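You operate a simulated robot arm through the tools that you are given. There is no shell and no other tool. Be economical: measure what you need, move in short steps, check, and stop when the job is done.

You are at the controls of a simulated two-armed robot. One attempt, no reset.

JOB
Pick up the round bottle from the top of the check bench with one hand, pass it to the other hand and put it on the top of the steel island. Set down upright: round bottle.

The check looks at the end state, three seconds after you hand in, the way a careful person would. Anything else that was tipped, shoved, dropped, spilled or broken makes it a failure.

ROBOT AND FRAMES
Two 7-joint arms with two-finger grippers on one trunk, on a base that drives. Base frame: it is fixed to the floor where the robot stands at the start and does not move with it; the origin is under the middle of the robot, x ahead of it, y to its left, z up; the surface under the hand at the start is at about z = 860. Readings come in mm, rad, newtons and seconds.
The left shoulder is at the start at [51, 175, 1177], the right one opposite. With the tool pointing down near the work surface each hand reaches from about 240 to 860 mm from the robot's upright axis, wherever it stands, measured 20 degrees to its own side. Places, roughly: top of the steel island (15x54 cm) [780, 2600, 800]. Payload 2.94 kg a hand.
The tool frame of a hand sits at the grasp point between the pads (the TCP): z along the fingers, y along the line on which they close. The tips reach 30 mm beyond it. The gripper opens to 138 mm. The gripper's body begins 109 mm behind the TCP.
Orientation is told as [roll, pitch, yaw] about the base's x, y, z axes, in that order, counted from this pose: with the fingers straight down and closing along the base's y, the tool's x points along the base's -x, its y along +y and its z along -z.

CONTROLS
- The arms move only by the tool step_arm. It takes "left_moves", "right_moves" or both (then of equal length, played together; a hand with none holds still); each is a list of rows, each a list of 3 entries, a list of its own where there are three numbers: the finger opening in m, from 0 to 0.138, then the shift along the tool's x, y, z in m, then the turn, a rotation vector about the tool's x, y, z in rad. In form: [[jaw, [tx, ty, tz], [ax, ay, az]], ...]. A call has 1 to 10 rows; each row shifts and turns the commanded pose from where the row before left it, along the tool's axes as they then stand. A row lasts 0.2 s, in which the tool goes at most 50 mm and 0.15 rad; a call with a longer step from one row to the next is refused whole, and so is a gripper value outside its range. A pose out of reach is approached as far as the arm can. The call stops where the force on the tool passes 40 N (or 10 N more than at its start, if that is more) or the arm is blocked; 0.2 s more then pass. Each finger halts on what it meets, pressing with about 34 N; the grip force reading is that of the motor and also rises with nothing between the fingers. The clock runs only during rows and for 0.2 s after the last one: add rows that do not move to give the fingers time. The reply holds the time, the measured pose of the TCP, the force on the tool along the base axes, the opening and the grip force, in the units named above and with some noise, with the torque about the TCP (base axes, N m) and any sound that the robot's microphone picked up, and new pictures: "views" is both (left out), scene, wrist or none (wrist: the cameras of the hands that moved).
- Cameras (640 x 400 px; columns grow to the right, rows downward): "scene" is now at [120.8, 0.4, 1646.2]; the picture's right is [0.02, -1.00, 0.00], its down [-0.80, -0.02, -0.59] and it looks along [0.59, 0.01, -0.80] (base axes); focal length 254 px, centre (320, 200). "left" rides on the left gripper at [71, -19, -146] in its tool frame; the picture's right is [0.26, 0.96, 0.00], its down [-0.85, 0.23, -0.48] and it looks along [-0.46, 0.12, 0.88] (tool axes); focal length 280 px, centre (320, 200). "right" rides on the right gripper at [71, 19, -146] in its tool frame; the picture's right is [-0.26, 0.96, 0.00], its down [-0.85, -0.23, -0.48] and it looks along [-0.46, -0.13, 0.88] (tool axes); focal length 280 px, centre (320, 200). There is no depth. A picture from a camera that has moved, and an enlarged one, comes with that camera's place and axes in the base frame and with its lens.
- slide_trunk(by): slides the trunk up (or, below 0, down) by that many mm; the arms and the scene camera ride with it, the base frame stays. It gives what a move gives, with no picture.
- base_move(legs): drives the robot by 1 to 6 legs, each [ahead, turn to the left] in mm and rad, along the robot's own axes; the way and the turn of a leg run together, so that a leg with both is an arc; at most 1500 mm and 3.142 rad a leg. The arms and the cameras ride along, it lands a little off, and it stops where it bumps. It gives what a move gives, and a new picture of the scene camera.
- turn_head(pan, tilt): turns the head with the scene camera to pan (to the left, within 2.094 rad either way) and tilt (down, from -0.506 to 1.204), counted from straight ahead of the robot. It gives what a move gives, and a new picture of the scene camera.
- close_up(camera, box): a new picture of the part [left, top, right, bottom] of that camera's present view, enlarged. It takes no simulated time.
- hand_in(): hands the job in; it is judged then, once.

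Work in short steps. Places have to be worked out from the pictures, the camera data and where the tool is seen: move nearer, look again, correct. Check each grasp and each placing, and mend what went wrong. You have 120 turns and 260 pictures in all, those below and enlarged ones among them. Open the grippers and draw the arms clear of the work before you hand the job in, unless the task says otherwise; then end with one line.

The tools are called after ">>>" by a JSON object that holds its "fn" and its "kwargs". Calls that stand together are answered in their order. step_arm: Moves the arms, as the interface text tells. Its arguments: {"type":"object","properties":{"left_moves":{"type":"array","items":{"type":"array"}},"right_moves":{"type":"array","items":{"type":"array"}},"views":{"type":"string","enum":["both","scene","wrist","none"]}},"required":[]} The other tools are called the same way: slide_trunk (by) slides the trunk up or down; base_move (legs) drives the base; turn_head (pan, tilt) turns the head that bears the scene camera; close_up (camera, box) takes an enlarged picture of a part of a camera's view; hand_in () hands the job in.

At the start:

```text
clock: 0.0
left_position: [556.2, 196.5, 1111.1]
left_tcp_rot: [0.001, 0.001, 0.001]
left_contact_force: [-0.3, -0.2, 0.0]
left_moment: [-0.01, 0.01, -0.03]
left_grip_width: 138.0
left_finger_force: 0.0
right_position: [519.7, -183.8, 1134.6]
right_tcp_rot: [0.002, 0.002, 0.0]
right_contact_force: [0.1, 0.5, 0.6]
right_moment: [0.0, 0.03, 0.01]
right_grip_width: 138.2
right_finger_force: 0.1
trunk travel left (down, up): [-350.0, 384.0]
robot x, y, heading: [0.5, -4.4, 0.004]
head pan, tilt: [0.024, 0.934]
```

scene: 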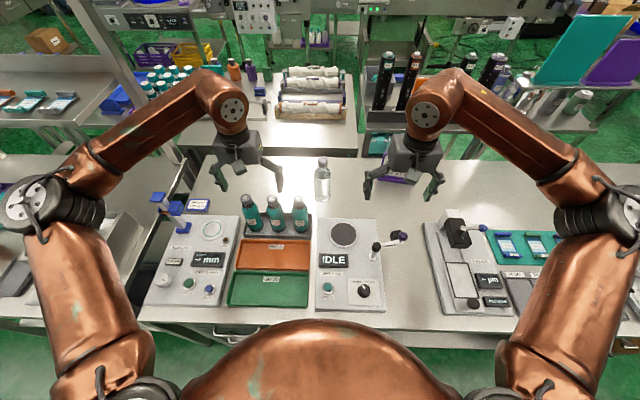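
right: 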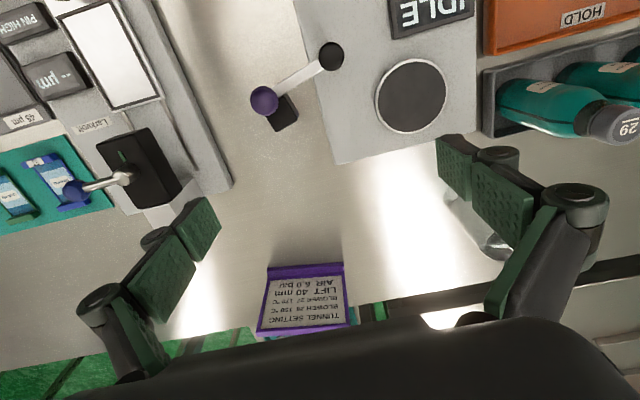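
left: 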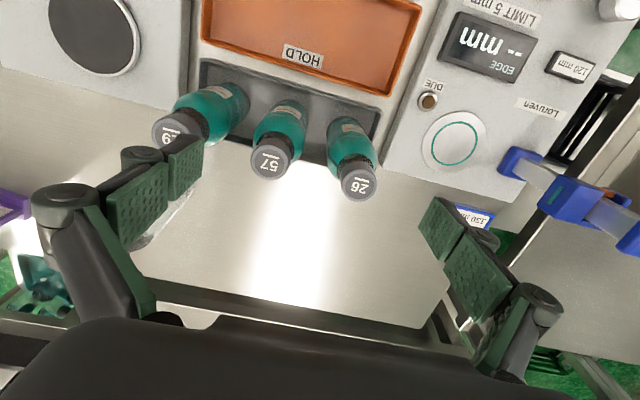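

The clear bottle standing at about pixel (322,180) is probably the round bottle; I zoom in to make sure.

>>> {"fn": "close_up", "kwargs": {"camera": "scene", "box": [220, 130, 420, 255]}}

>>> {"fn": "turn_head", "kwargs": {"pan": 1.3, "tilt": 0.5}}

```text
3.20 times, centred on (320, 192) of scene
camera zoom: at [120.8, 0.4, 1646.2], right [0.02, -1.0, 0.0], down [-0.8, -0.02, -0.59], along [0.59, 0.01, -0.8], focal length 813 px, centre (320, 224)
```

zoom: 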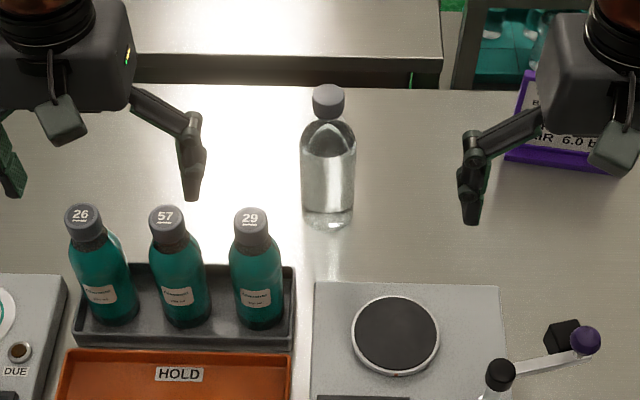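

```text
clock: 1.4
left_position: [555.3, 197.6, 1111.9]
left_tcp_rot: [0.0, 0.0, 0.001]
left_contact_force: [0.4, -0.4, -0.9]
left_moment: [0.0, -0.02, 0.01]
left_grip_width: 138.1
left_finger_force: 0.0
right_position: [519.6, -184.8, 1133.8]
right_tcp_rot: [0.0, 0.003, 0.0]
right_contact_force: [-0.4, 0.4, 0.8]
right_moment: [0.02, -0.02, 0.03]
right_grip_width: 138.1
right_finger_force: 0.2
trunk travel left (down, up): [-350.0, 384.0]
robot x, y, heading: [-2.9, 0.8, -0.002]
head pan, tilt: [1.3, 0.499]
camera scene: at [71.6, 86.3, 1682.5], right [0.96, -0.27, 0.0], down [-0.13, -0.46, -0.88], along [0.23, 0.85, -0.48], focal length 254 px, centre (320, 200)
```

scene: 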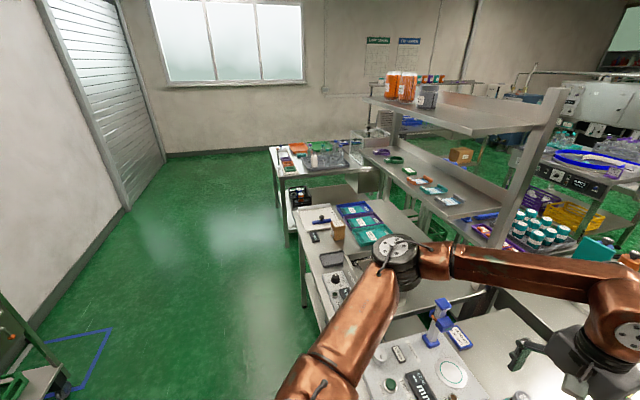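

Bottle estimated at about (714, 0), roughly 200 tall and 60 wide with a ~35 mm cap. Now I inspect the island in the distance.

>>> {"fn": "close_up", "kwargs": {"camera": "scene", "box": [250, 120, 410, 220]}}

>>> {"fn": "close_up", "kwargs": {"camera": "scene", "box": [260, 180, 500, 330]}}

```text
4.00 times, centred on (330, 170) of scene
camera zoom: at [71.6, 86.3, 1682.5], right [0.96, -0.27, 0.0], down [-0.13, -0.46, -0.88], along [0.23, 0.85, -0.48], focal length 1017 px, centre (280, 320)
```

zoom: 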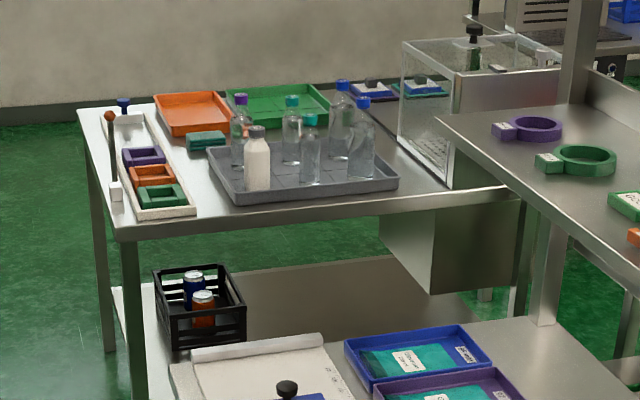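

```text
2.67 times, centred on (380, 255) of scene
camera zoom: at [71.6, 86.3, 1682.5], right [0.96, -0.27, 0.0], down [-0.13, -0.46, -0.88], along [0.23, 0.85, -0.48], focal length 678 px, centre (160, 53)
```

zoom: 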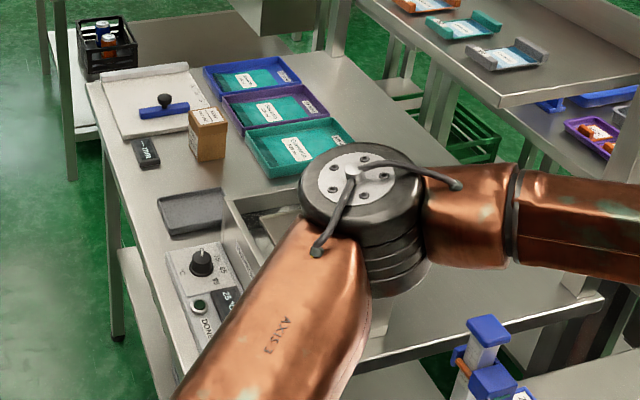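

The far table (x≈265–1230, y≈2080–3050) matches the island, with a free strip along its front edge. I'll grip the bottle's body with the right hand from the front-right, tilted, so the left can take the cap from above. First I yaw the right hand 45° and turn the head back.

>>> {"fn": "turn_head", "kwargs": {"pan": 0.0, "tilt": 0.85}}

>>> {"fn": "step_arm", "kwargs": {"right_moves": [[0.138, [0, 0, 0], [0, 0, -0.131]], [0.138, [0, 0, 0], [0, 0, -0.131]], [0.138, [0, 0, 0], [0, 0, -0.131]], [0.138, [0, 0, 0], [0, 0, -0.131]], [0.138, [0, 0, 0], [0, 0, -0.131]], [0.138, [0, 0, 0], [0, 0, -0.131]]], "views": "none"}}

>>> {"fn": "step_arm", "kwargs": {"right_moves": [[0.138, [0, 0, 0], [0, -0.1496, 0]], [0.138, [0, 0, 0], [0, -0.1496, 0]], [0.138, [0, 0, 0], [0, -0.1496, 0]], [0.138, [0, 0, 0], [0, -0.1496, 0]], [0.138, [0, 0, 0], [0, -0.1496, 0]], [0.138, [0, 0, 0], [0, -0.1496, 0]], [0.138, [0, 0, 0], [0, -0.1496, 0]]]}}

```text
clock: 2.9
left_position: [555.9, 196.5, 1112.5]
left_tcp_rot: [0.0, 0.001, 0.003]
left_contact_force: [0.5, 0.3, 0.0]
left_moment: [-0.02, -0.02, 0.0]
left_grip_width: 137.9
left_finger_force: 0.0
right_position: [518.8, -183.7, 1133.4]
right_tcp_rot: [0.002, 0.002, -0.001]
right_contact_force: [0.0, -0.1, -0.1]
right_moment: [0.01, 0.0, 0.0]
right_grip_width: 138.0
right_finger_force: 0.1
trunk travel left (down, up): [-350.0, 384.0]
robot x, y, heading: [0.7, -3.2, -0.001]
head pan, tilt: [0.0, 0.85]
camera scene: at [125.4, -1.3, 1652.5], right [0.0, -1.0, 0.0], down [-0.75, 0.0, -0.66], along [0.66, 0.0, -0.75], focal length 254 px, centre (320, 200)
```

scene: 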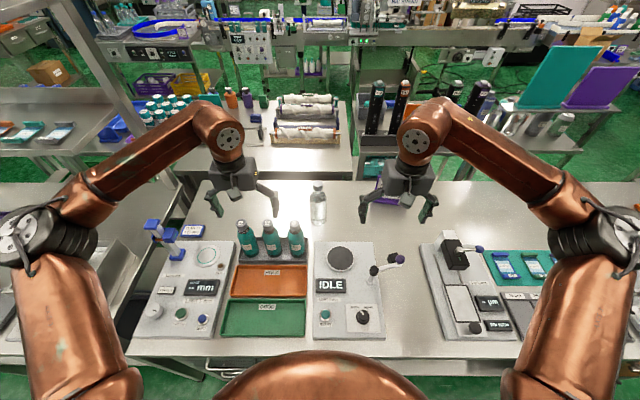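

```text
clock: 4.3
left_position: [555.0, 195.9, 1110.3]
left_tcp_rot: [0.0, 0.001, 0.0]
left_contact_force: [0.1, -0.6, 0.5]
left_moment: [-0.01, 0.01, -0.01]
left_grip_width: 138.1
left_finger_force: 0.1
right_position: [519.8, -184.6, 1133.2]
right_tcp_rot: [0.003, 0.0, 0.787]
right_contact_force: [-0.5, -0.6, -0.1]
right_moment: [0.0, -0.01, 0.04]
right_grip_width: 138.2
right_finger_force: 0.1
trunk travel left (down, up): [-350.0, 384.0]
robot x, y, heading: [1.8, 0.0, 0.001]
head pan, tilt: [0.0, 0.85]
```

```text
clock: 5.9
left_position: [554.5, 197.1, 1111.5]
left_tcp_rot: [0.0, -0.001, 0.002]
left_contact_force: [-0.3, 0.2, -0.2]
left_moment: [0.01, -0.04, 0.02]
left_grip_width: 138.0
left_finger_force: 0.1
right_position: [517.9, -184.6, 1133.4]
right_tcp_rot: [0.002, -0.85, 0.782]
right_contact_force: [-0.5, -0.7, -0.2]
right_moment: [-0.01, 0.01, -0.04]
right_grip_width: 138.1
right_finger_force: 0.0
right hand out of reach, approached as far as the arm can: row 7
trunk travel left (down, up): [-350.0, 384.0]
robot x, y, heading: [0.2, 1.8, -0.004]
head pan, tilt: [0.0, 0.85]
camera scene: at [124.3, -1.2, 1652.7], right [0.0, -1.0, 0.0], down [-0.75, 0.0, -0.66], along [0.66, 0.0, -0.75], focal length 254 px, centre (320, 200)
camera right: at [393.9, -282.9, 1176.8], right [-0.56, 0.81, 0.2], down [0.31, -0.02, 0.95], along [0.77, 0.59, -0.24], focal length 280 px, centre (320, 200)
```

scene: 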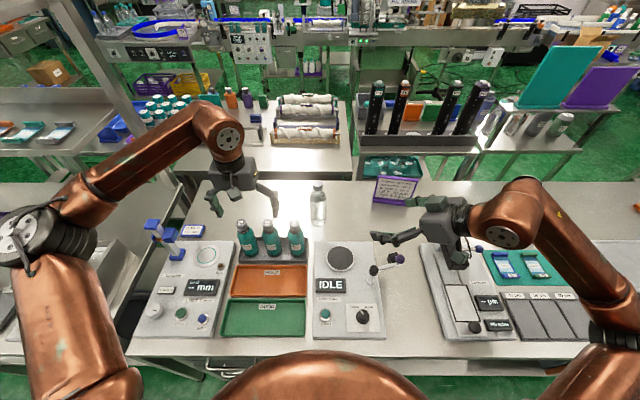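
right: 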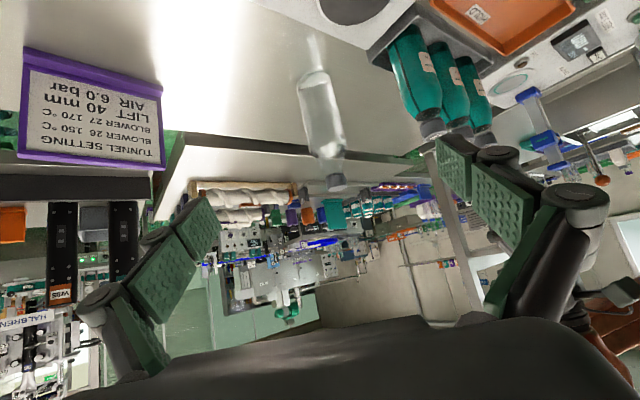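

The hand is tilted and both cameras see the bottle; I enlarge both for a better fix.

>>> {"fn": "close_up", "kwargs": {"camera": "scene", "box": [280, 170, 360, 220]}}

>>> {"fn": "close_up", "kwargs": {"camera": "right", "box": [220, 20, 460, 170]}}

```text
8.00 times, centred on (320, 195) of scene
camera zoom: at [124.3, -1.2, 1652.7], right [0.0, -1.0, 0.0], down [-0.75, 0.0, -0.66], along [0.66, 0.0, -0.75], focal length 2034 px, centre (320, 240)
```

zoom: 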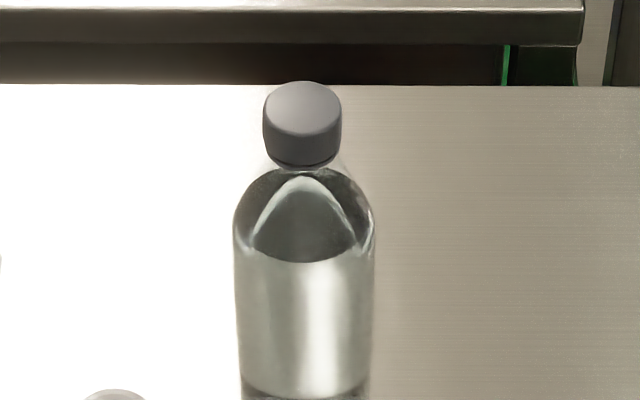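

```text
2.67 times, centred on (340, 95) of right
camera zoom: at [393.9, -282.9, 1176.8], right [-0.56, 0.81, 0.2], down [0.31, -0.02, 0.95], along [0.77, 0.59, -0.24], focal length 748 px, centre (267, 480)
```

zoom: 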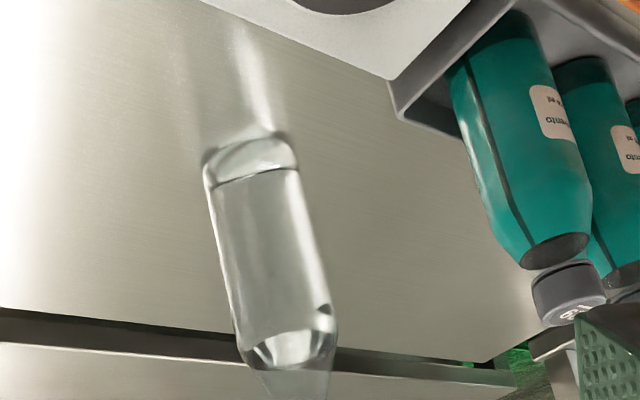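

Bottle fix: about (711, 3), top ≈1070, body ≈62 mm wide. I move the right hand to a standoff 130 mm short of it along its tool axis, aiming for a low grip at z≈910.

>>> {"fn": "step_arm", "kwargs": {"right_moves": [[0.138, [0.0118, -0.0008, 0.0428], [0, 0, 0]], [0.138, [0.0118, -0.0008, 0.0428], [0, 0, 0]], [0.138, [0.0118, -0.0008, 0.0428], [0, 0, 0]], [0.138, [0.0118, -0.0008, 0.0428], [0, 0, 0]], [0.138, [0.0118, -0.0008, 0.0428], [0, 0, 0]], [0.138, [0, 0, 0], [0, 0, 0]]]}}

```text
clock: 7.3
left_position: [554.0, 197.4, 1111.5]
left_tcp_rot: [-0.001, -0.001, 0.001]
left_contact_force: [-1.0, -0.5, 0.9]
left_moment: [-0.01, 0.0, -0.04]
left_grip_width: 138.2
left_finger_force: 0.0
right_position: [606.3, -98.3, 952.6]
right_tcp_rot: [0.006, -0.851, 0.784]
right_contact_force: [-6.2, 13.8, 14.7]
right_moment: [-2.23, 1.42, -2.34]
right_grip_width: 138.0
right_finger_force: 0.1
trunk travel left (down, up): [-350.0, 384.0]
robot x, y, heading: [0.9, -2.0, 0.001]
head pan, tilt: [0.0, 0.85]
camera scene: at [123.0, 1.0, 1652.9], right [0.0, -1.0, 0.0], down [-0.75, 0.0, -0.66], along [0.66, 0.0, -0.75], focal length 254 px, centre (320, 200)
camera right: at [482.0, -195.8, 994.6], right [-0.56, 0.8, 0.2], down [0.31, -0.02, 0.95], along [0.77, 0.59, -0.23], focal length 280 px, centre (320, 200)
```

scene: 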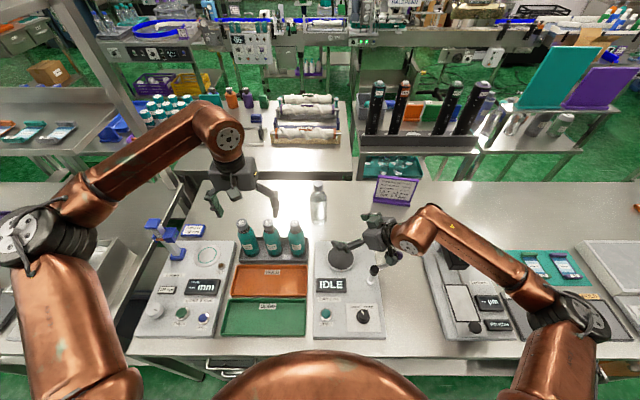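
right: 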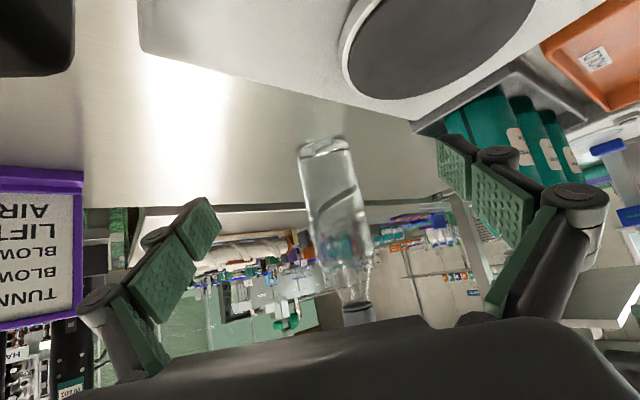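

A contact force shows, possibly the wrist against the scale or its lever. I retreat straight up and look closely.

>>> {"fn": "step_arm", "kwargs": {"right_moves": [[0.138, [-0.0225, 0, -0.02], [0, 0, 0]], [0.138, [-0.0225, 0, -0.02], [0, 0, 0]], [0.138, [-0.0225, 0, -0.02], [0, 0, 0]]], "views": "none"}}

>>> {"fn": "close_up", "kwargs": {"camera": "scene", "box": [290, 170, 450, 330]}}

```text
clock: 8.1
left_position: [555.7, 195.4, 1110.1]
left_tcp_rot: [0.001, 0.001, 0.0]
left_contact_force: [0.1, 0.6, 0.4]
left_moment: [0.0, -0.01, -0.03]
left_grip_width: 138.0
left_finger_force: 0.0
right_position: [608.0, -101.8, 1037.6]
right_tcp_rot: [0.004, -0.847, 0.781]
right_contact_force: [-0.3, -0.4, 0.2]
right_moment: [0.02, -0.02, -0.01]
right_grip_width: 138.1
right_finger_force: 0.2
trunk travel left (down, up): [-350.0, 384.0]
robot x, y, heading: [0.3, 0.3, 0.001]
head pan, tilt: [0.0, 0.85]
```

```text
2.50 times, centred on (370, 250) of scene
camera zoom: at [125.0, -1.7, 1652.5], right [0.0, -1.0, 0.0], down [-0.75, 0.0, -0.66], along [0.66, 0.0, -0.75], focal length 636 px, centre (195, 75)
```

zoom: 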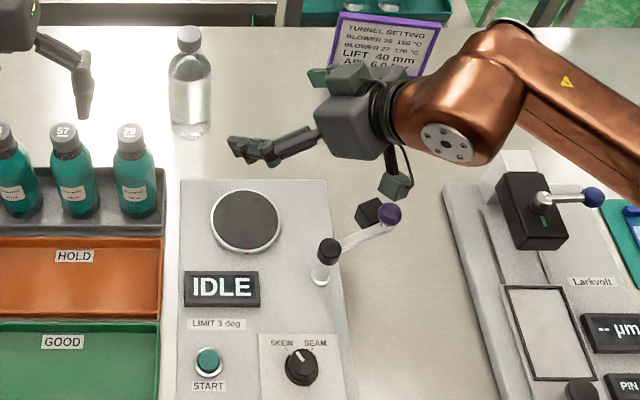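

The lever's purple ball is actually tall (about (478,-231,990)) and the camera under the hand brushed it; it looks unmoved. I'll instead bring the tilted open hand over the bottle top and descend vertically, so the wrist stays clear of the lever.

>>> {"fn": "step_arm", "kwargs": {"right_moves": [[0.138, [-0.0302, 0.0002, 0.0126], [0, 0, 0]], [0.138, [-0.0302, 0.0002, 0.0126], [0, 0, 0]], [0.138, [-0.0302, 0.0002, 0.0126], [0, 0, 0]], [0.138, [-0.0302, 0.0002, 0.0126], [0, 0, 0]], [0.138, [-0.0302, 0.0002, 0.0126], [0, 0, 0]]]}}

>>> {"fn": "close_up", "kwargs": {"camera": "scene", "box": [270, 140, 510, 290]}}

```text
clock: 9.3
left_position: [555.9, 197.0, 1109.2]
left_tcp_rot: [-0.003, -0.001, 0.0]
left_contact_force: [-0.2, -0.1, -0.1]
left_moment: [-0.02, 0.02, -0.01]
left_grip_width: 138.2
left_finger_force: 0.1
right_position: [709.1, 5.5, 1109.3]
right_tcp_rot: [0.004, -0.846, 0.782]
right_contact_force: [-0.8, 0.4, -0.3]
right_moment: [-0.02, 0.0, 0.0]
right_grip_width: 137.9
right_finger_force: 0.1
trunk travel left (down, up): [-350.0, 384.0]
robot x, y, heading: [-0.7, 2.8, -0.001]
head pan, tilt: [0.0, 0.85]
camera scene: at [125.8, 0.2, 1652.5], right [0.0, -1.0, 0.0], down [-0.75, 0.0, -0.66], along [0.66, 0.0, -0.75], focal length 254 px, centre (320, 200)
camera right: at [585.4, -92.7, 1152.2], right [-0.56, 0.81, 0.2], down [0.31, -0.02, 0.95], along [0.77, 0.59, -0.24], focal length 280 px, centre (320, 200)
```

scene: 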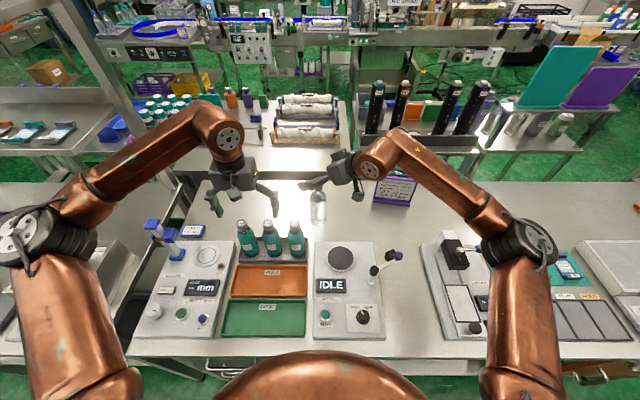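
right: 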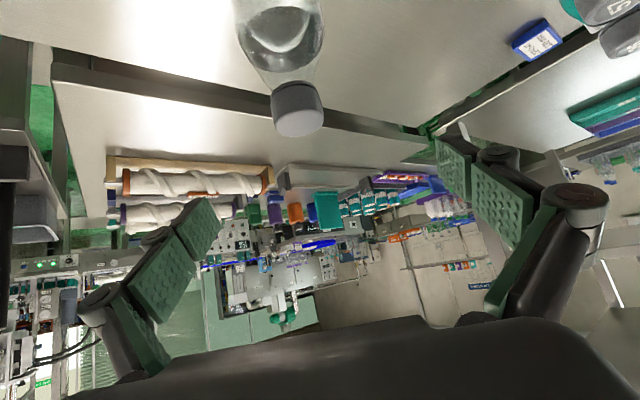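

```text
2.67 times, centred on (390, 215) of scene
camera zoom: at [125.8, 0.2, 1652.5], right [0.0, -1.0, 0.0], down [-0.75, 0.0, -0.66], along [0.66, 0.0, -0.75], focal length 678 px, centre (133, 160)
```

zoom: 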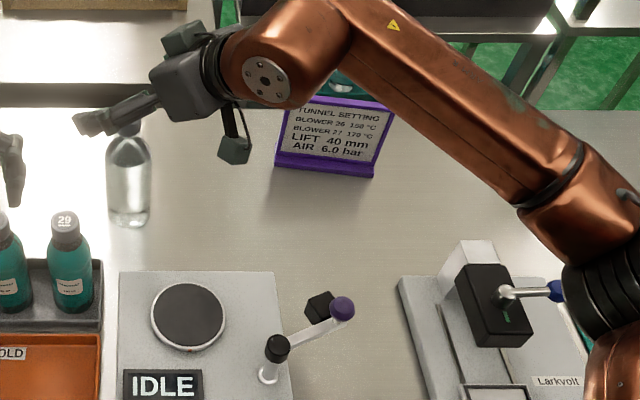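

The bottle is between the fingers laterally within a few mm. I descend 90 mm and check arm clearance over the sign and the right station.

>>> {"fn": "step_arm", "kwargs": {"right_moves": [[0.138, [0.0225, -0.001, 0.0199], [0, 0, 0]], [0.138, [0.0225, -0.001, 0.0199], [0, 0, 0]], [0.138, [0.0225, -0.001, 0.0199], [0, 0, 0]]], "views": "wrist"}}

>>> {"fn": "close_up", "kwargs": {"camera": "scene", "box": [270, 140, 590, 340]}}

```text
clock: 10.1
left_position: [557.2, 196.0, 1110.0]
left_tcp_rot: [0.001, 0.002, 0.001]
left_contact_force: [0.6, -0.2, 0.3]
left_moment: [0.04, 0.01, 0.03]
left_grip_width: 137.9
left_finger_force: 0.1
right_position: [711.1, -3.2, 1020.5]
right_tcp_rot: [0.003, -0.848, 0.779]
right_contact_force: [0.9, -0.2, 0.1]
right_moment: [-0.01, 0.03, 0.04]
right_grip_width: 137.5
right_finger_force: 0.0
trunk travel left (down, up): [-350.0, 384.0]
robot x, y, heading: [-0.2, -1.5, -0.0]
head pan, tilt: [0.0, 0.85]
camera right: at [586.7, -100.1, 1062.7], right [-0.56, 0.81, 0.2], down [0.31, -0.02, 0.95], along [0.77, 0.59, -0.24], focal length 280 px, centre (320, 200)
```

right: 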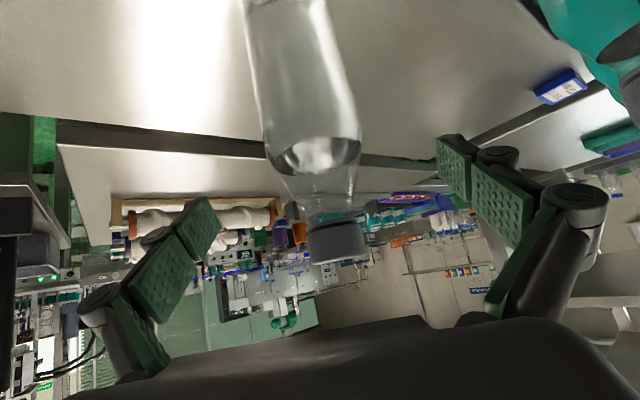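

```text
2.00 times, centred on (430, 240) of scene
camera zoom: at [126.2, -1.5, 1652.4], right [0.0, -1.0, 0.0], down [-0.75, 0.0, -0.66], along [0.66, 0.0, -0.75], focal length 508 px, centre (100, 120)
```

zoom: 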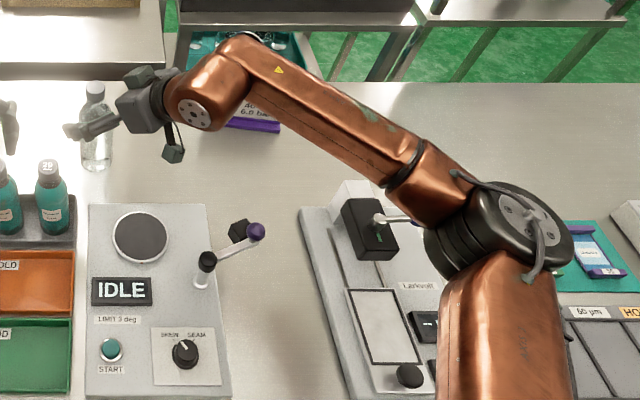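

The elbow is estimated near z≈1170, well above the station; I continue down 60 mm and check again.

>>> {"fn": "step_arm", "kwargs": {"right_moves": [[0.138, [0.0225, 0, 0.0199], [0, 0, 0]], [0.138, [0.0225, 0, 0.0199], [0, 0, 0]]], "views": "wrist"}}

>>> {"fn": "close_up", "kwargs": {"camera": "scene", "box": [270, 140, 590, 340]}}

```text
clock: 10.7
left_position: [554.9, 196.5, 1111.1]
left_tcp_rot: [0.002, -0.001, 0.0]
left_contact_force: [-1.6, 0.2, 0.3]
left_moment: [-0.01, 0.01, 0.02]
left_grip_width: 137.9
left_finger_force: 0.1
right_position: [712.7, -0.7, 958.8]
right_tcp_rot: [0.005, -0.848, 0.78]
right_contact_force: [-0.6, -0.1, 1.0]
right_moment: [-0.03, -0.01, 0.0]
right_grip_width: 138.1
right_finger_force: 0.1
trunk travel left (down, up): [-350.0, 384.0]
robot x, y, heading: [-0.1, 1.1, -0.001]
head pan, tilt: [0.0, 0.85]
camera right: at [587.7, -98.3, 1001.3], right [-0.56, 0.81, 0.2], down [0.31, -0.02, 0.95], along [0.77, 0.59, -0.24], focal length 280 px, centre (320, 200)
```

right: 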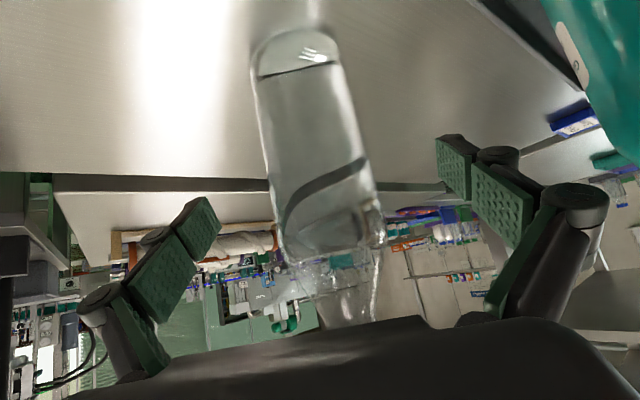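

```text
2.00 times, centred on (430, 240) of scene
camera zoom: at [125.4, -1.3, 1652.5], right [0.0, -1.0, 0.0], down [-0.75, 0.0, -0.66], along [0.66, 0.0, -0.75], focal length 508 px, centre (100, 120)
```

zoom: 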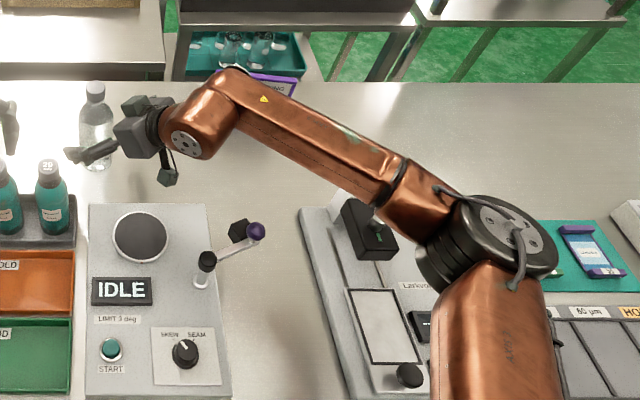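

Base reads at (710,0), right on the TCP column. I lower 30 mm more to z≈928 and close gently.

>>> {"fn": "step_arm", "kwargs": {"right_moves": [[0.138, [0.0225, 0, 0.0199], [0, 0, 0]], [0.11, [0, 0, 0], [0, 0, 0]], [0.08, [0, 0, 0], [0, 0, 0]], [0.06, [0, 0, 0], [0, 0, 0]], [0.05, [0, 0, 0], [0, 0, 0]], [0.04, [0, 0, 0], [0, 0, 0]], [0.03, [0, 0, 0], [0, 0, 0]], [0.03, [0, 0, 0], [0, 0, 0]]]}}

```text
clock: 12.5
left_position: [555.0, 195.9, 1111.3]
left_tcp_rot: [0.001, -0.001, -0.001]
left_contact_force: [-0.2, 0.2, -0.5]
left_moment: [0.0, -0.01, -0.01]
left_grip_width: 138.1
left_finger_force: 0.0
right_position: [711.7, -2.1, 928.2]
right_tcp_rot: [0.004, -0.848, 0.781]
right_contact_force: [-1.4, 0.9, -0.7]
right_moment: [0.09, 0.03, 0.05]
right_grip_width: 63.2
right_finger_force: 34.2
trunk travel left (down, up): [-350.0, 384.0]
robot x, y, heading: [0.4, -1.0, 0.001]
head pan, tilt: [0.0, 0.85]
camera scene: at [125.3, -1.2, 1652.5], right [0.0, -1.0, 0.0], down [-0.75, 0.0, -0.66], along [0.66, 0.0, -0.75], focal length 254 px, centre (320, 200)
camera right: at [587.0, -98.7, 970.3], right [-0.56, 0.81, 0.2], down [0.31, -0.02, 0.95], along [0.77, 0.59, -0.24], focal length 280 px, centre (320, 200)
```

scene: 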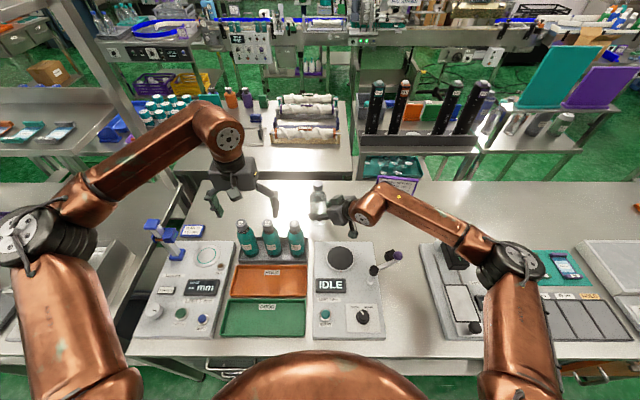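
right: 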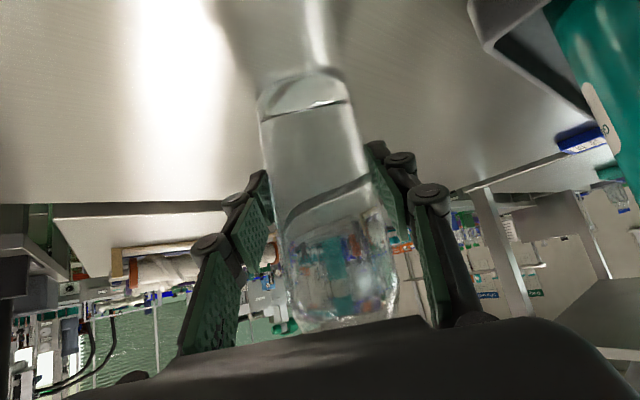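

Grip holds at 63 mm width with 34 N. I lift straight up 170 mm.

>>> {"fn": "step_arm", "kwargs": {"right_moves": [[0.03, [-0.0225, 0, -0.0199], [0, 0, 0]], [0.03, [-0.0225, 0, -0.0199], [0, 0, 0]], [0.03, [-0.0225, 0, -0.0199], [0, 0, 0]], [0.03, [-0.0225, 0, -0.0199], [0, 0, 0]], [0.03, [-0.0225, 0, -0.0199], [0, 0, 0]], [0.03, [-0.0225, 0, -0.0199], [0, 0, 0]]]}}

```text
clock: 13.9
left_position: [555.5, 196.0, 1111.0]
left_tcp_rot: [0.001, -0.002, 0.0]
left_contact_force: [0.5, -0.1, -1.3]
left_moment: [-0.01, -0.01, 0.0]
left_grip_width: 138.0
left_finger_force: 0.0
right_position: [712.4, 1.7, 1111.3]
right_tcp_rot: [0.002, -0.846, 0.781]
right_contact_force: [-0.2, -0.3, -5.9]
right_moment: [-0.02, 0.01, -0.02]
right_grip_width: 63.5
right_finger_force: 33.9
trunk travel left (down, up): [-350.0, 384.0]
robot x, y, heading: [-1.5, 2.0, -0.004]
head pan, tilt: [0.0, 0.85]
camera scene: at [125.3, -1.3, 1652.5], right [0.0, -1.0, 0.0], down [-0.75, 0.0, -0.66], along [0.66, 0.0, -0.75], focal length 254 px, centre (320, 200)
camera right: at [588.8, -95.8, 1153.8], right [-0.56, 0.81, 0.2], down [0.31, -0.02, 0.95], along [0.77, 0.59, -0.24], focal length 280 px, centre (320, 200)
```

scene: 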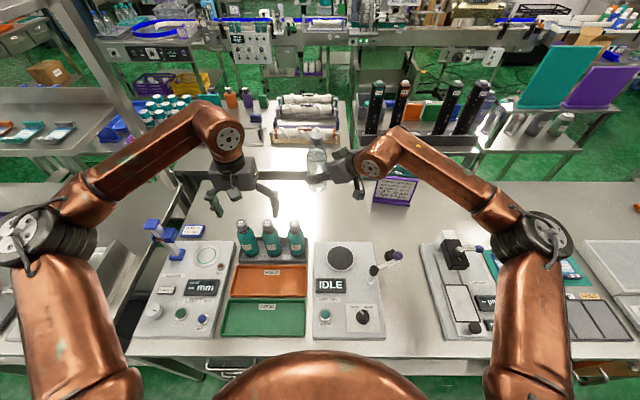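
right: 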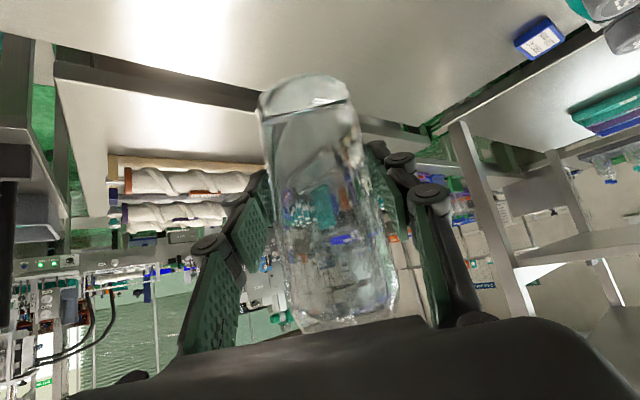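

Weight ≈6 N, bottle hangs upright. I bring the bottle back to about (620,0,1120) while raising the left hand 205 mm.

>>> {"fn": "step_arm", "kwargs": {"right_moves": [[0.03, [0.0072, 0.013, -0.011], [0, 0, 0]], [0.03, [0.0072, 0.013, -0.011], [0, 0, 0]], [0.03, [0.0072, 0.013, -0.011], [0, 0, 0]], [0.03, [0.0072, 0.013, -0.011], [0, 0, 0]], [0.03, [0.0072, 0.013, -0.011], [0, 0, 0]]], "left_moves": [[0.138, [0, 0, -0.041], [0, 0, 0]], [0.138, [0, 0, -0.041], [0, 0, 0]], [0.138, [0, 0, -0.041], [0, 0, 0]], [0.138, [0, 0, -0.041], [0, 0, 0]], [0.138, [0, 0, -0.041], [0, 0, 0]]]}}

```text
clock: 15.1
left_position: [556.2, 195.0, 1316.0]
left_tcp_rot: [0.0, -0.002, 0.002]
left_contact_force: [-0.2, 0.0, 0.3]
left_moment: [0.04, -0.06, 0.0]
left_grip_width: 137.8
left_finger_force: 0.0
right_position: [618.6, 0.6, 1119.6]
right_tcp_rot: [0.001, -0.851, 0.78]
right_contact_force: [-0.5, 0.2, -4.8]
right_moment: [-0.05, 0.0, -0.03]
right_grip_width: 63.2
right_finger_force: 34.7
trunk travel left (down, up): [-350.0, 384.0]
robot x, y, heading: [-0.9, -1.4, -0.0]
head pan, tilt: [0.0, 0.85]
camera scene: at [123.2, -2.6, 1652.8], right [0.0, -1.0, 0.0], down [-0.75, 0.0, -0.66], along [0.66, 0.0, -0.75], focal length 254 px, centre (320, 200)
camera right: at [493.8, -98.4, 1162.3], right [-0.56, 0.81, 0.2], down [0.31, -0.02, 0.95], along [0.77, 0.59, -0.24], focal length 280 px, centre (320, 200)
camera left: at [484.2, 174.0, 1462.2], right [-0.26, 0.97, 0.0], down [0.85, 0.23, 0.48], along [0.46, 0.13, -0.88], focal length 280 px, centre (320, 200)
```

scene: 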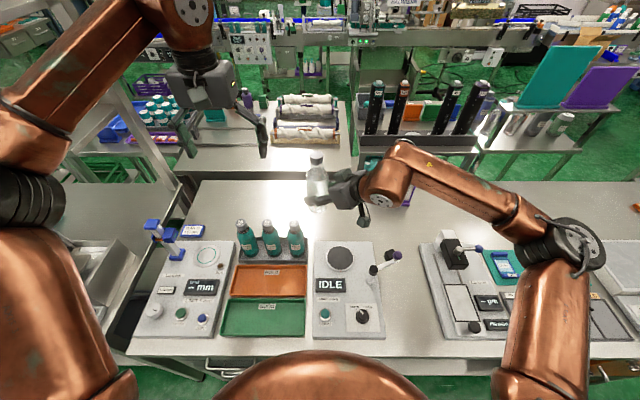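
right: 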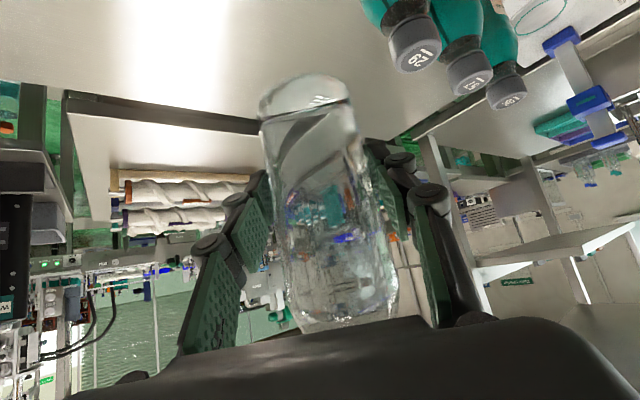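
left: 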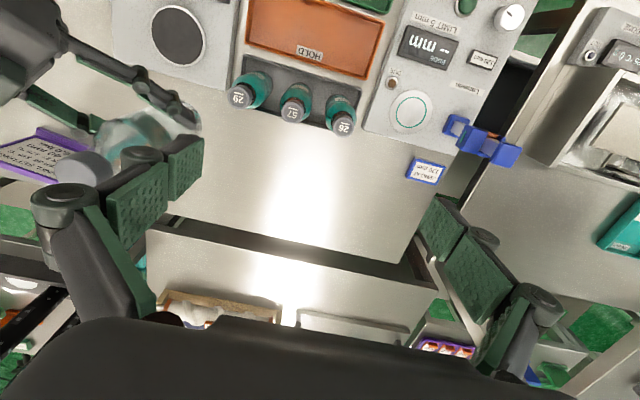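

Left tips are ~24 mm above the bottle top. I move the left hand above the bottle, rising a little more.

>>> {"fn": "step_arm", "kwargs": {"left_moves": [[0.138, [-0.0125, -0.039, -0.003], [0, 0, 0]], [0.138, [-0.0125, -0.039, -0.003], [0, 0, 0]], [0.138, [-0.0125, -0.039, -0.003], [0, 0, 0]], [0.138, [-0.0125, -0.039, -0.003], [0, 0, 0]], [0.138, [-0.0125, -0.039, -0.003], [0, 0, 0]], [0.138, [0, 0, 0], [0, 0, 0]]]}}

```text
clock: 16.5
left_position: [619.8, 5.1, 1333.1]
left_tcp_rot: [-0.002, 0.0, 0.002]
left_contact_force: [-0.7, 0.3, -0.3]
left_moment: [-0.09, 0.01, -0.01]
left_grip_width: 138.0
left_finger_force: 0.0
right_position: [620.4, 1.1, 1118.0]
right_tcp_rot: [0.003, -0.846, 0.781]
right_contact_force: [-0.7, 1.2, -6.0]
right_moment: [-0.07, 0.04, -0.03]
right_grip_width: 63.2
right_finger_force: 34.1
trunk travel left (down, up): [-350.0, 384.0]
robot x, y, heading: [1.0, -0.9, -0.001]
head pan, tilt: [0.0, 0.85]
camera scene: at [126.0, 0.7, 1652.4], right [0.0, -1.0, 0.0], down [-0.75, 0.0, -0.66], along [0.66, 0.0, -0.75], focal length 254 px, centre (320, 200)
camera left: at [548.4, -15.5, 1479.2], right [-0.26, 0.96, 0.0], down [0.85, 0.23, 0.48], along [0.46, 0.12, -0.88], focal length 280 px, centre (320, 200)
```

scene: 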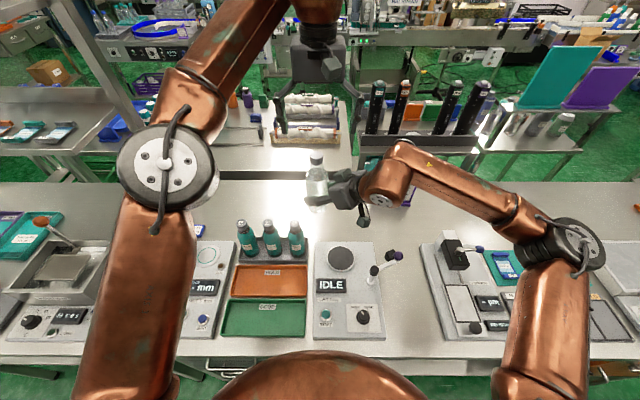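
left: 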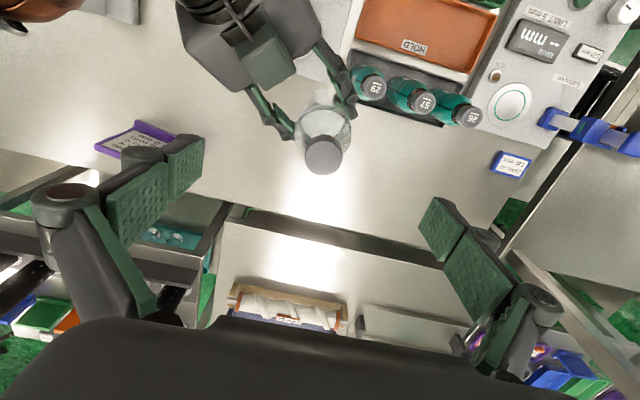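

The cap lies at about (622,6), right under the left hand. To keep the finger pairs from clashing I yaw the left hand +45° so its closing line matches the right's.

>>> {"fn": "step_arm", "kwargs": {"left_moves": [[0.138, [0, 0, 0], [0, 0, -0.131]], [0.138, [0, 0, 0], [0, 0, -0.131]], [0.138, [0, 0, 0], [0, 0, -0.131]], [0.138, [0, 0, 0], [0, 0, -0.131]], [0.138, [0, 0, 0], [0, 0, -0.131]], [0.138, [0, 0, 0], [0, 0, -0.131]], [0.138, [0, 0, 0], [0, 0, 0]]]}}

```text
clock: 18.1
left_position: [618.9, 1.6, 1329.9]
left_tcp_rot: [0.001, -0.002, 0.788]
left_contact_force: [0.4, -0.8, 0.2]
left_moment: [0.02, 0.0, 0.01]
left_grip_width: 138.0
left_finger_force: 0.1
right_position: [620.6, 0.3, 1118.9]
right_tcp_rot: [0.004, -0.85, 0.779]
right_contact_force: [-0.6, -0.4, -5.1]
right_moment: [-0.04, 0.04, 0.07]
right_grip_width: 63.1
right_finger_force: 34.6
trunk travel left (down, up): [-350.0, 384.0]
robot x, y, heading: [1.2, -2.1, 0.003]
head pan, tilt: [0.0, 0.85]
camera scene: at [125.8, -1.6, 1652.5], right [0.0, -1.0, 0.0], down [-0.75, 0.0, -0.66], along [0.66, 0.0, -0.75], focal length 254 px, centre (320, 200)
camera left: at [582.1, -63.2, 1476.6], right [-0.87, 0.49, 0.0], down [0.43, 0.76, 0.48], along [0.23, 0.41, -0.88], focal length 280 px, centre (320, 200)
```

scene: 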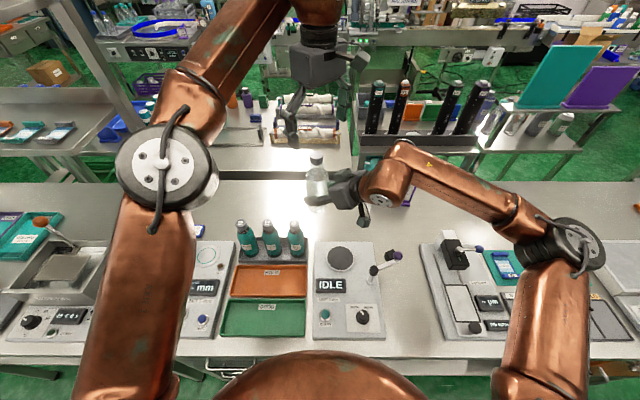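
left: 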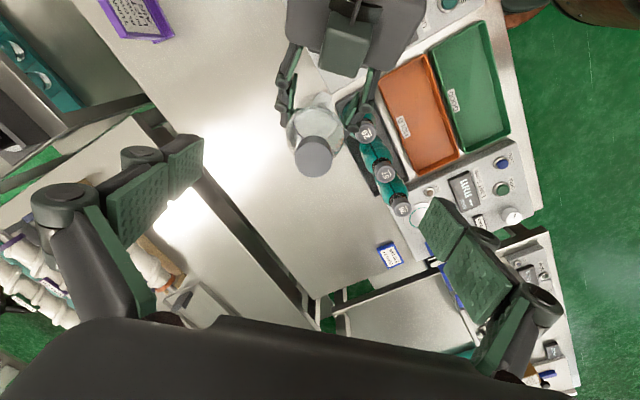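

Cap reads (621,0), aligned. I descend 100 mm and look.

>>> {"fn": "step_arm", "kwargs": {"left_moves": [[0.138, [0, 0, 0.025], [0, 0, 0]], [0.138, [0, 0, 0.025], [0, 0, 0]], [0.138, [0, 0, 0.025], [0, 0, 0]], [0.138, [0, 0, 0.025], [0, 0, 0]], [0.138, [0, 0, 0], [0, 0, 0]]]}}

>>> {"fn": "close_up", "kwargs": {"camera": "scene", "box": [250, 100, 410, 220]}}

```text
clock: 19.3
left_position: [617.4, 1.9, 1230.8]
left_tcp_rot: [0.0, 0.001, 0.787]
left_contact_force: [0.1, 0.1, -0.4]
left_moment: [0.03, -0.05, 0.0]
left_grip_width: 138.1
left_finger_force: 0.0
right_position: [620.0, -0.6, 1117.5]
right_tcp_rot: [0.003, -0.849, 0.78]
right_contact_force: [-0.5, -0.1, -5.2]
right_moment: [-0.05, 0.04, 0.03]
right_grip_width: 63.3
right_finger_force: 34.1
trunk travel left (down, up): [-350.0, 384.0]
robot x, y, heading: [-2.5, -0.8, 0.003]
head pan, tilt: [0.0, 0.85]
camera scene: at [125.6, -1.9, 1652.5], right [0.0, -1.0, 0.0], down [-0.75, 0.0, -0.66], along [0.66, 0.0, -0.75], focal length 254 px, centre (320, 200)
camera left: at [580.6, -63.2, 1377.3], right [-0.87, 0.5, 0.0], down [0.44, 0.76, 0.48], along [0.24, 0.41, -0.88], focal length 280 px, centre (320, 200)
```

scene: 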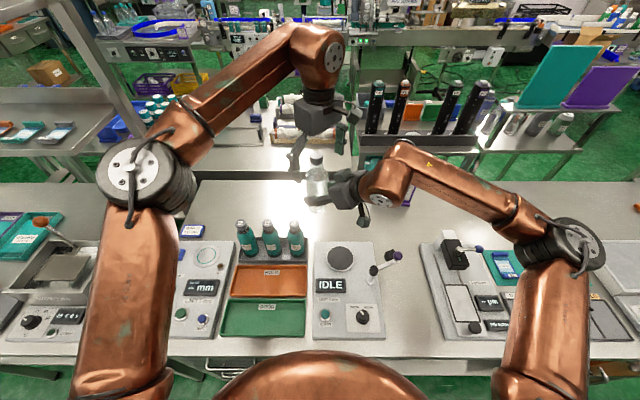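
left: 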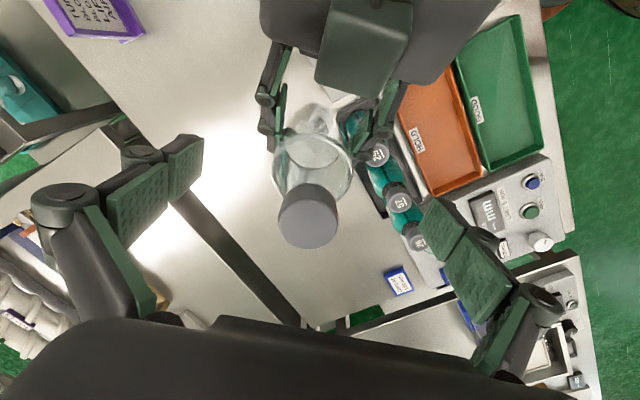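

```text
3.33 times, centred on (330, 160) of scene
camera zoom: at [125.6, -1.9, 1652.5], right [0.0, -1.0, 0.0], down [-0.75, 0.0, -0.66], along [0.66, 0.0, -0.75], focal length 847 px, centre (287, 333)
```

zoom: 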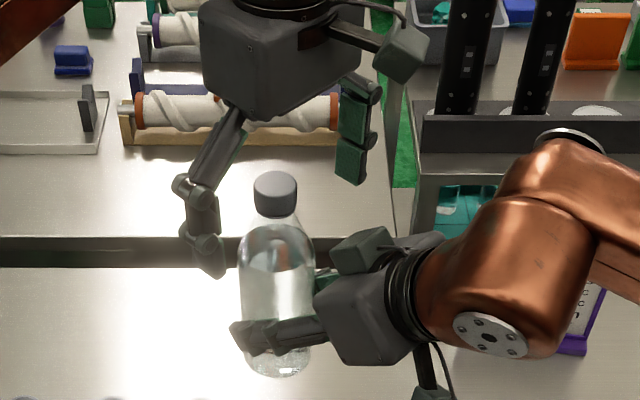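

Clearances look fine; I descend 42 mm more to the upper body of the bottle.

>>> {"fn": "step_arm", "kwargs": {"left_moves": [[0.138, [-0.001, 0, 0.021], [0, 0, 0]], [0.138, [-0.001, 0, 0.021], [0, 0, 0]], [0.138, [0, 0, 0], [0, 0, 0]]], "views": "none"}}

>>> {"fn": "close_up", "kwargs": {"camera": "scene", "box": [250, 100, 410, 220]}}

>>> {"fn": "close_up", "kwargs": {"camera": "left", "box": [0, 0, 640, 400]}}

```text
clock: 20.1
left_position: [618.3, 5.7, 1188.6]
left_tcp_rot: [0.0, 0.001, 0.787]
left_contact_force: [0.5, 0.2, 0.0]
left_moment: [0.01, -0.02, 0.02]
left_grip_width: 137.8
left_finger_force: 0.1
right_position: [620.1, -0.7, 1118.1]
right_tcp_rot: [0.004, -0.848, 0.78]
right_contact_force: [0.8, 0.2, -5.7]
right_moment: [-0.07, 0.02, -0.03]
right_grip_width: 63.0
right_finger_force: 34.0
trunk travel left (down, up): [-350.0, 384.0]
robot x, y, heading: [0.1, -2.0, -0.003]
head pan, tilt: [0.0, 0.85]
```

```text
3.33 times, centred on (330, 160) of scene
camera zoom: at [125.7, -1.6, 1652.5], right [0.0, -1.0, 0.0], down [-0.75, 0.0, -0.66], along [0.66, 0.0, -0.75], focal length 847 px, centre (287, 333)
```

zoom: 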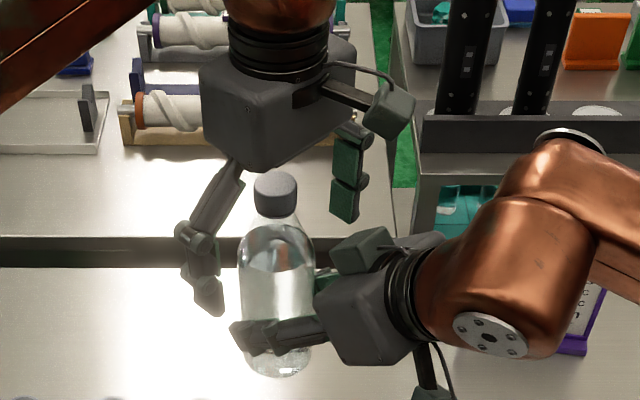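

```text
1.00 times, centred on (320, 200) of left (not enlarged: the box is as wide or as high as the picture)
camera zoom: at [582.3, -60.0, 1335.7], right [-0.87, 0.5, 0.0], down [0.44, 0.76, 0.48], along [0.24, 0.41, -0.88], focal length 280 px, centre (320, 200)
```

zoom: 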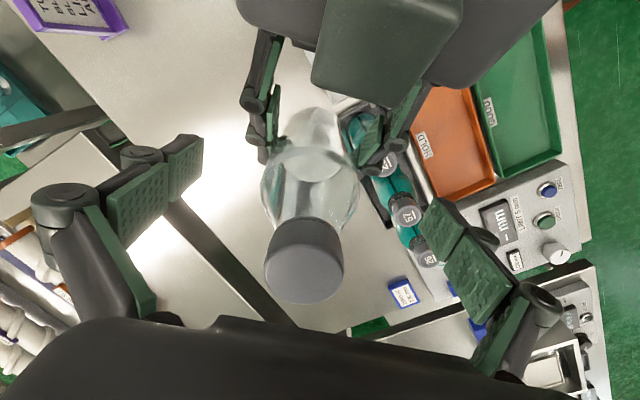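

The bottle sits about 4 mm off the left hand's centre along the closing line; I correct and close the left fingers.

>>> {"fn": "step_arm", "kwargs": {"left_moves": [[0.13, [0, -0.004, 0], [0, 0, 0]], [0.11, [0, 0, 0], [0, 0, 0]], [0.09, [0, 0, 0], [0, 0, 0]], [0.075, [0, 0, 0], [0, 0, 0]], [0.065, [0, 0, 0], [0, 0, 0]], [0.055, [0, 0, 0], [0, 0, 0]], [0.045, [0, 0, 0], [0, 0, 0]], [0.03, [0, 0, 0], [0, 0, 0]], [0.03, [0, 0, 0], [0, 0, 0]]], "views": "wrist"}}

>>> {"fn": "close_up", "kwargs": {"camera": "scene", "box": [250, 100, 410, 220]}}

```text
clock: 22.1
left_position: [621.9, 1.0, 1187.9]
left_tcp_rot: [0.0, 0.003, 0.788]
left_contact_force: [-1.6, 1.9, 0.4]
left_moment: [0.19, 0.14, -0.03]
left_grip_width: 62.8
left_finger_force: 34.3
right_position: [620.6, 1.1, 1119.5]
right_tcp_rot: [0.004, -0.846, 0.78]
right_contact_force: [2.7, -1.0, -5.3]
right_moment: [-0.14, 0.05, 0.04]
right_grip_width: 63.2
right_finger_force: 33.5
trunk travel left (down, up): [-350.0, 384.0]
robot x, y, heading: [-2.2, -2.5, -0.001]
head pan, tilt: [0.0, 0.85]
camera left: at [585.5, -63.6, 1335.4], right [-0.87, 0.5, 0.0], down [0.44, 0.76, 0.48], along [0.23, 0.41, -0.88], focal length 280 px, centre (320, 200)
```

left: 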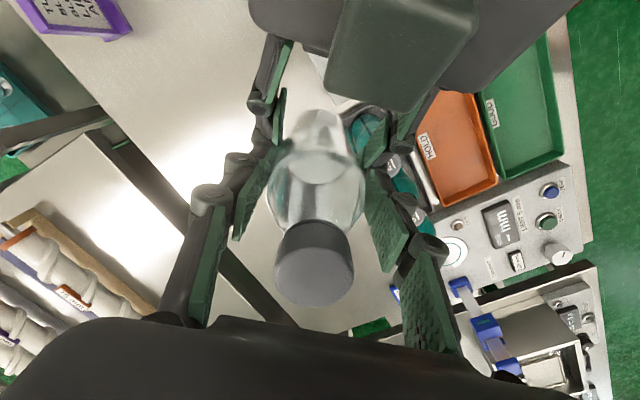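

```text
3.33 times, centred on (330, 160) of scene
camera zoom: at [126.0, -1.5, 1652.5], right [0.0, -1.0, 0.0], down [-0.75, 0.0, -0.66], along [0.66, 0.0, -0.75], focal length 847 px, centre (287, 333)
```

zoom: 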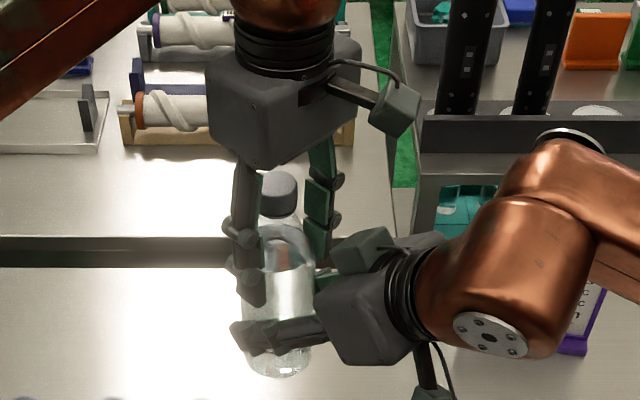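

The left hand holds the body at 62.8 mm with 34 N. I open the right hand in place.

>>> {"fn": "step_arm", "kwargs": {"right_moves": [[0.07, [0, 0, 0], [0, 0, 0]], [0.09, [0, 0, 0], [0, 0, 0]], [0.11, [0, 0, 0], [0, 0, 0]], [0.138, [0, 0, 0], [0, 0, 0]], [0.138, [0, 0, 0], [0, 0, 0]], [0.138, [0, 0, 0], [0, 0, 0]], [0.138, [0, 0, 0], [0, 0, 0]], [0.138, [0, 0, 0], [0, 0, 0]]], "views": "scene"}}

```text
clock: 23.9
left_position: [623.5, 1.9, 1188.9]
left_tcp_rot: [0.0, 0.0, 0.788]
left_contact_force: [1.0, -1.5, -0.3]
left_moment: [-0.01, 0.03, -0.01]
left_grip_width: 63.1
left_finger_force: 34.2
right_position: [620.1, 0.7, 1118.2]
right_tcp_rot: [0.005, -0.847, 0.78]
right_contact_force: [-0.6, -0.1, -0.3]
right_moment: [0.0, -0.01, 0.01]
right_grip_width: 137.8
right_finger_force: 0.1
trunk travel left (down, up): [-350.0, 384.0]
robot x, y, heading: [-0.8, 1.7, 0.004]
head pan, tilt: [0.0, 0.85]
camera scene: at [126.0, -1.6, 1652.5], right [0.0, -1.0, 0.0], down [-0.75, 0.0, -0.66], along [0.66, 0.0, -0.75], focal length 254 px, centre (320, 200)
```

scene: 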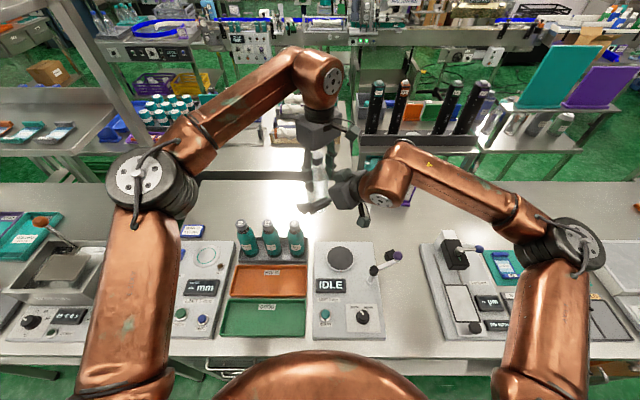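

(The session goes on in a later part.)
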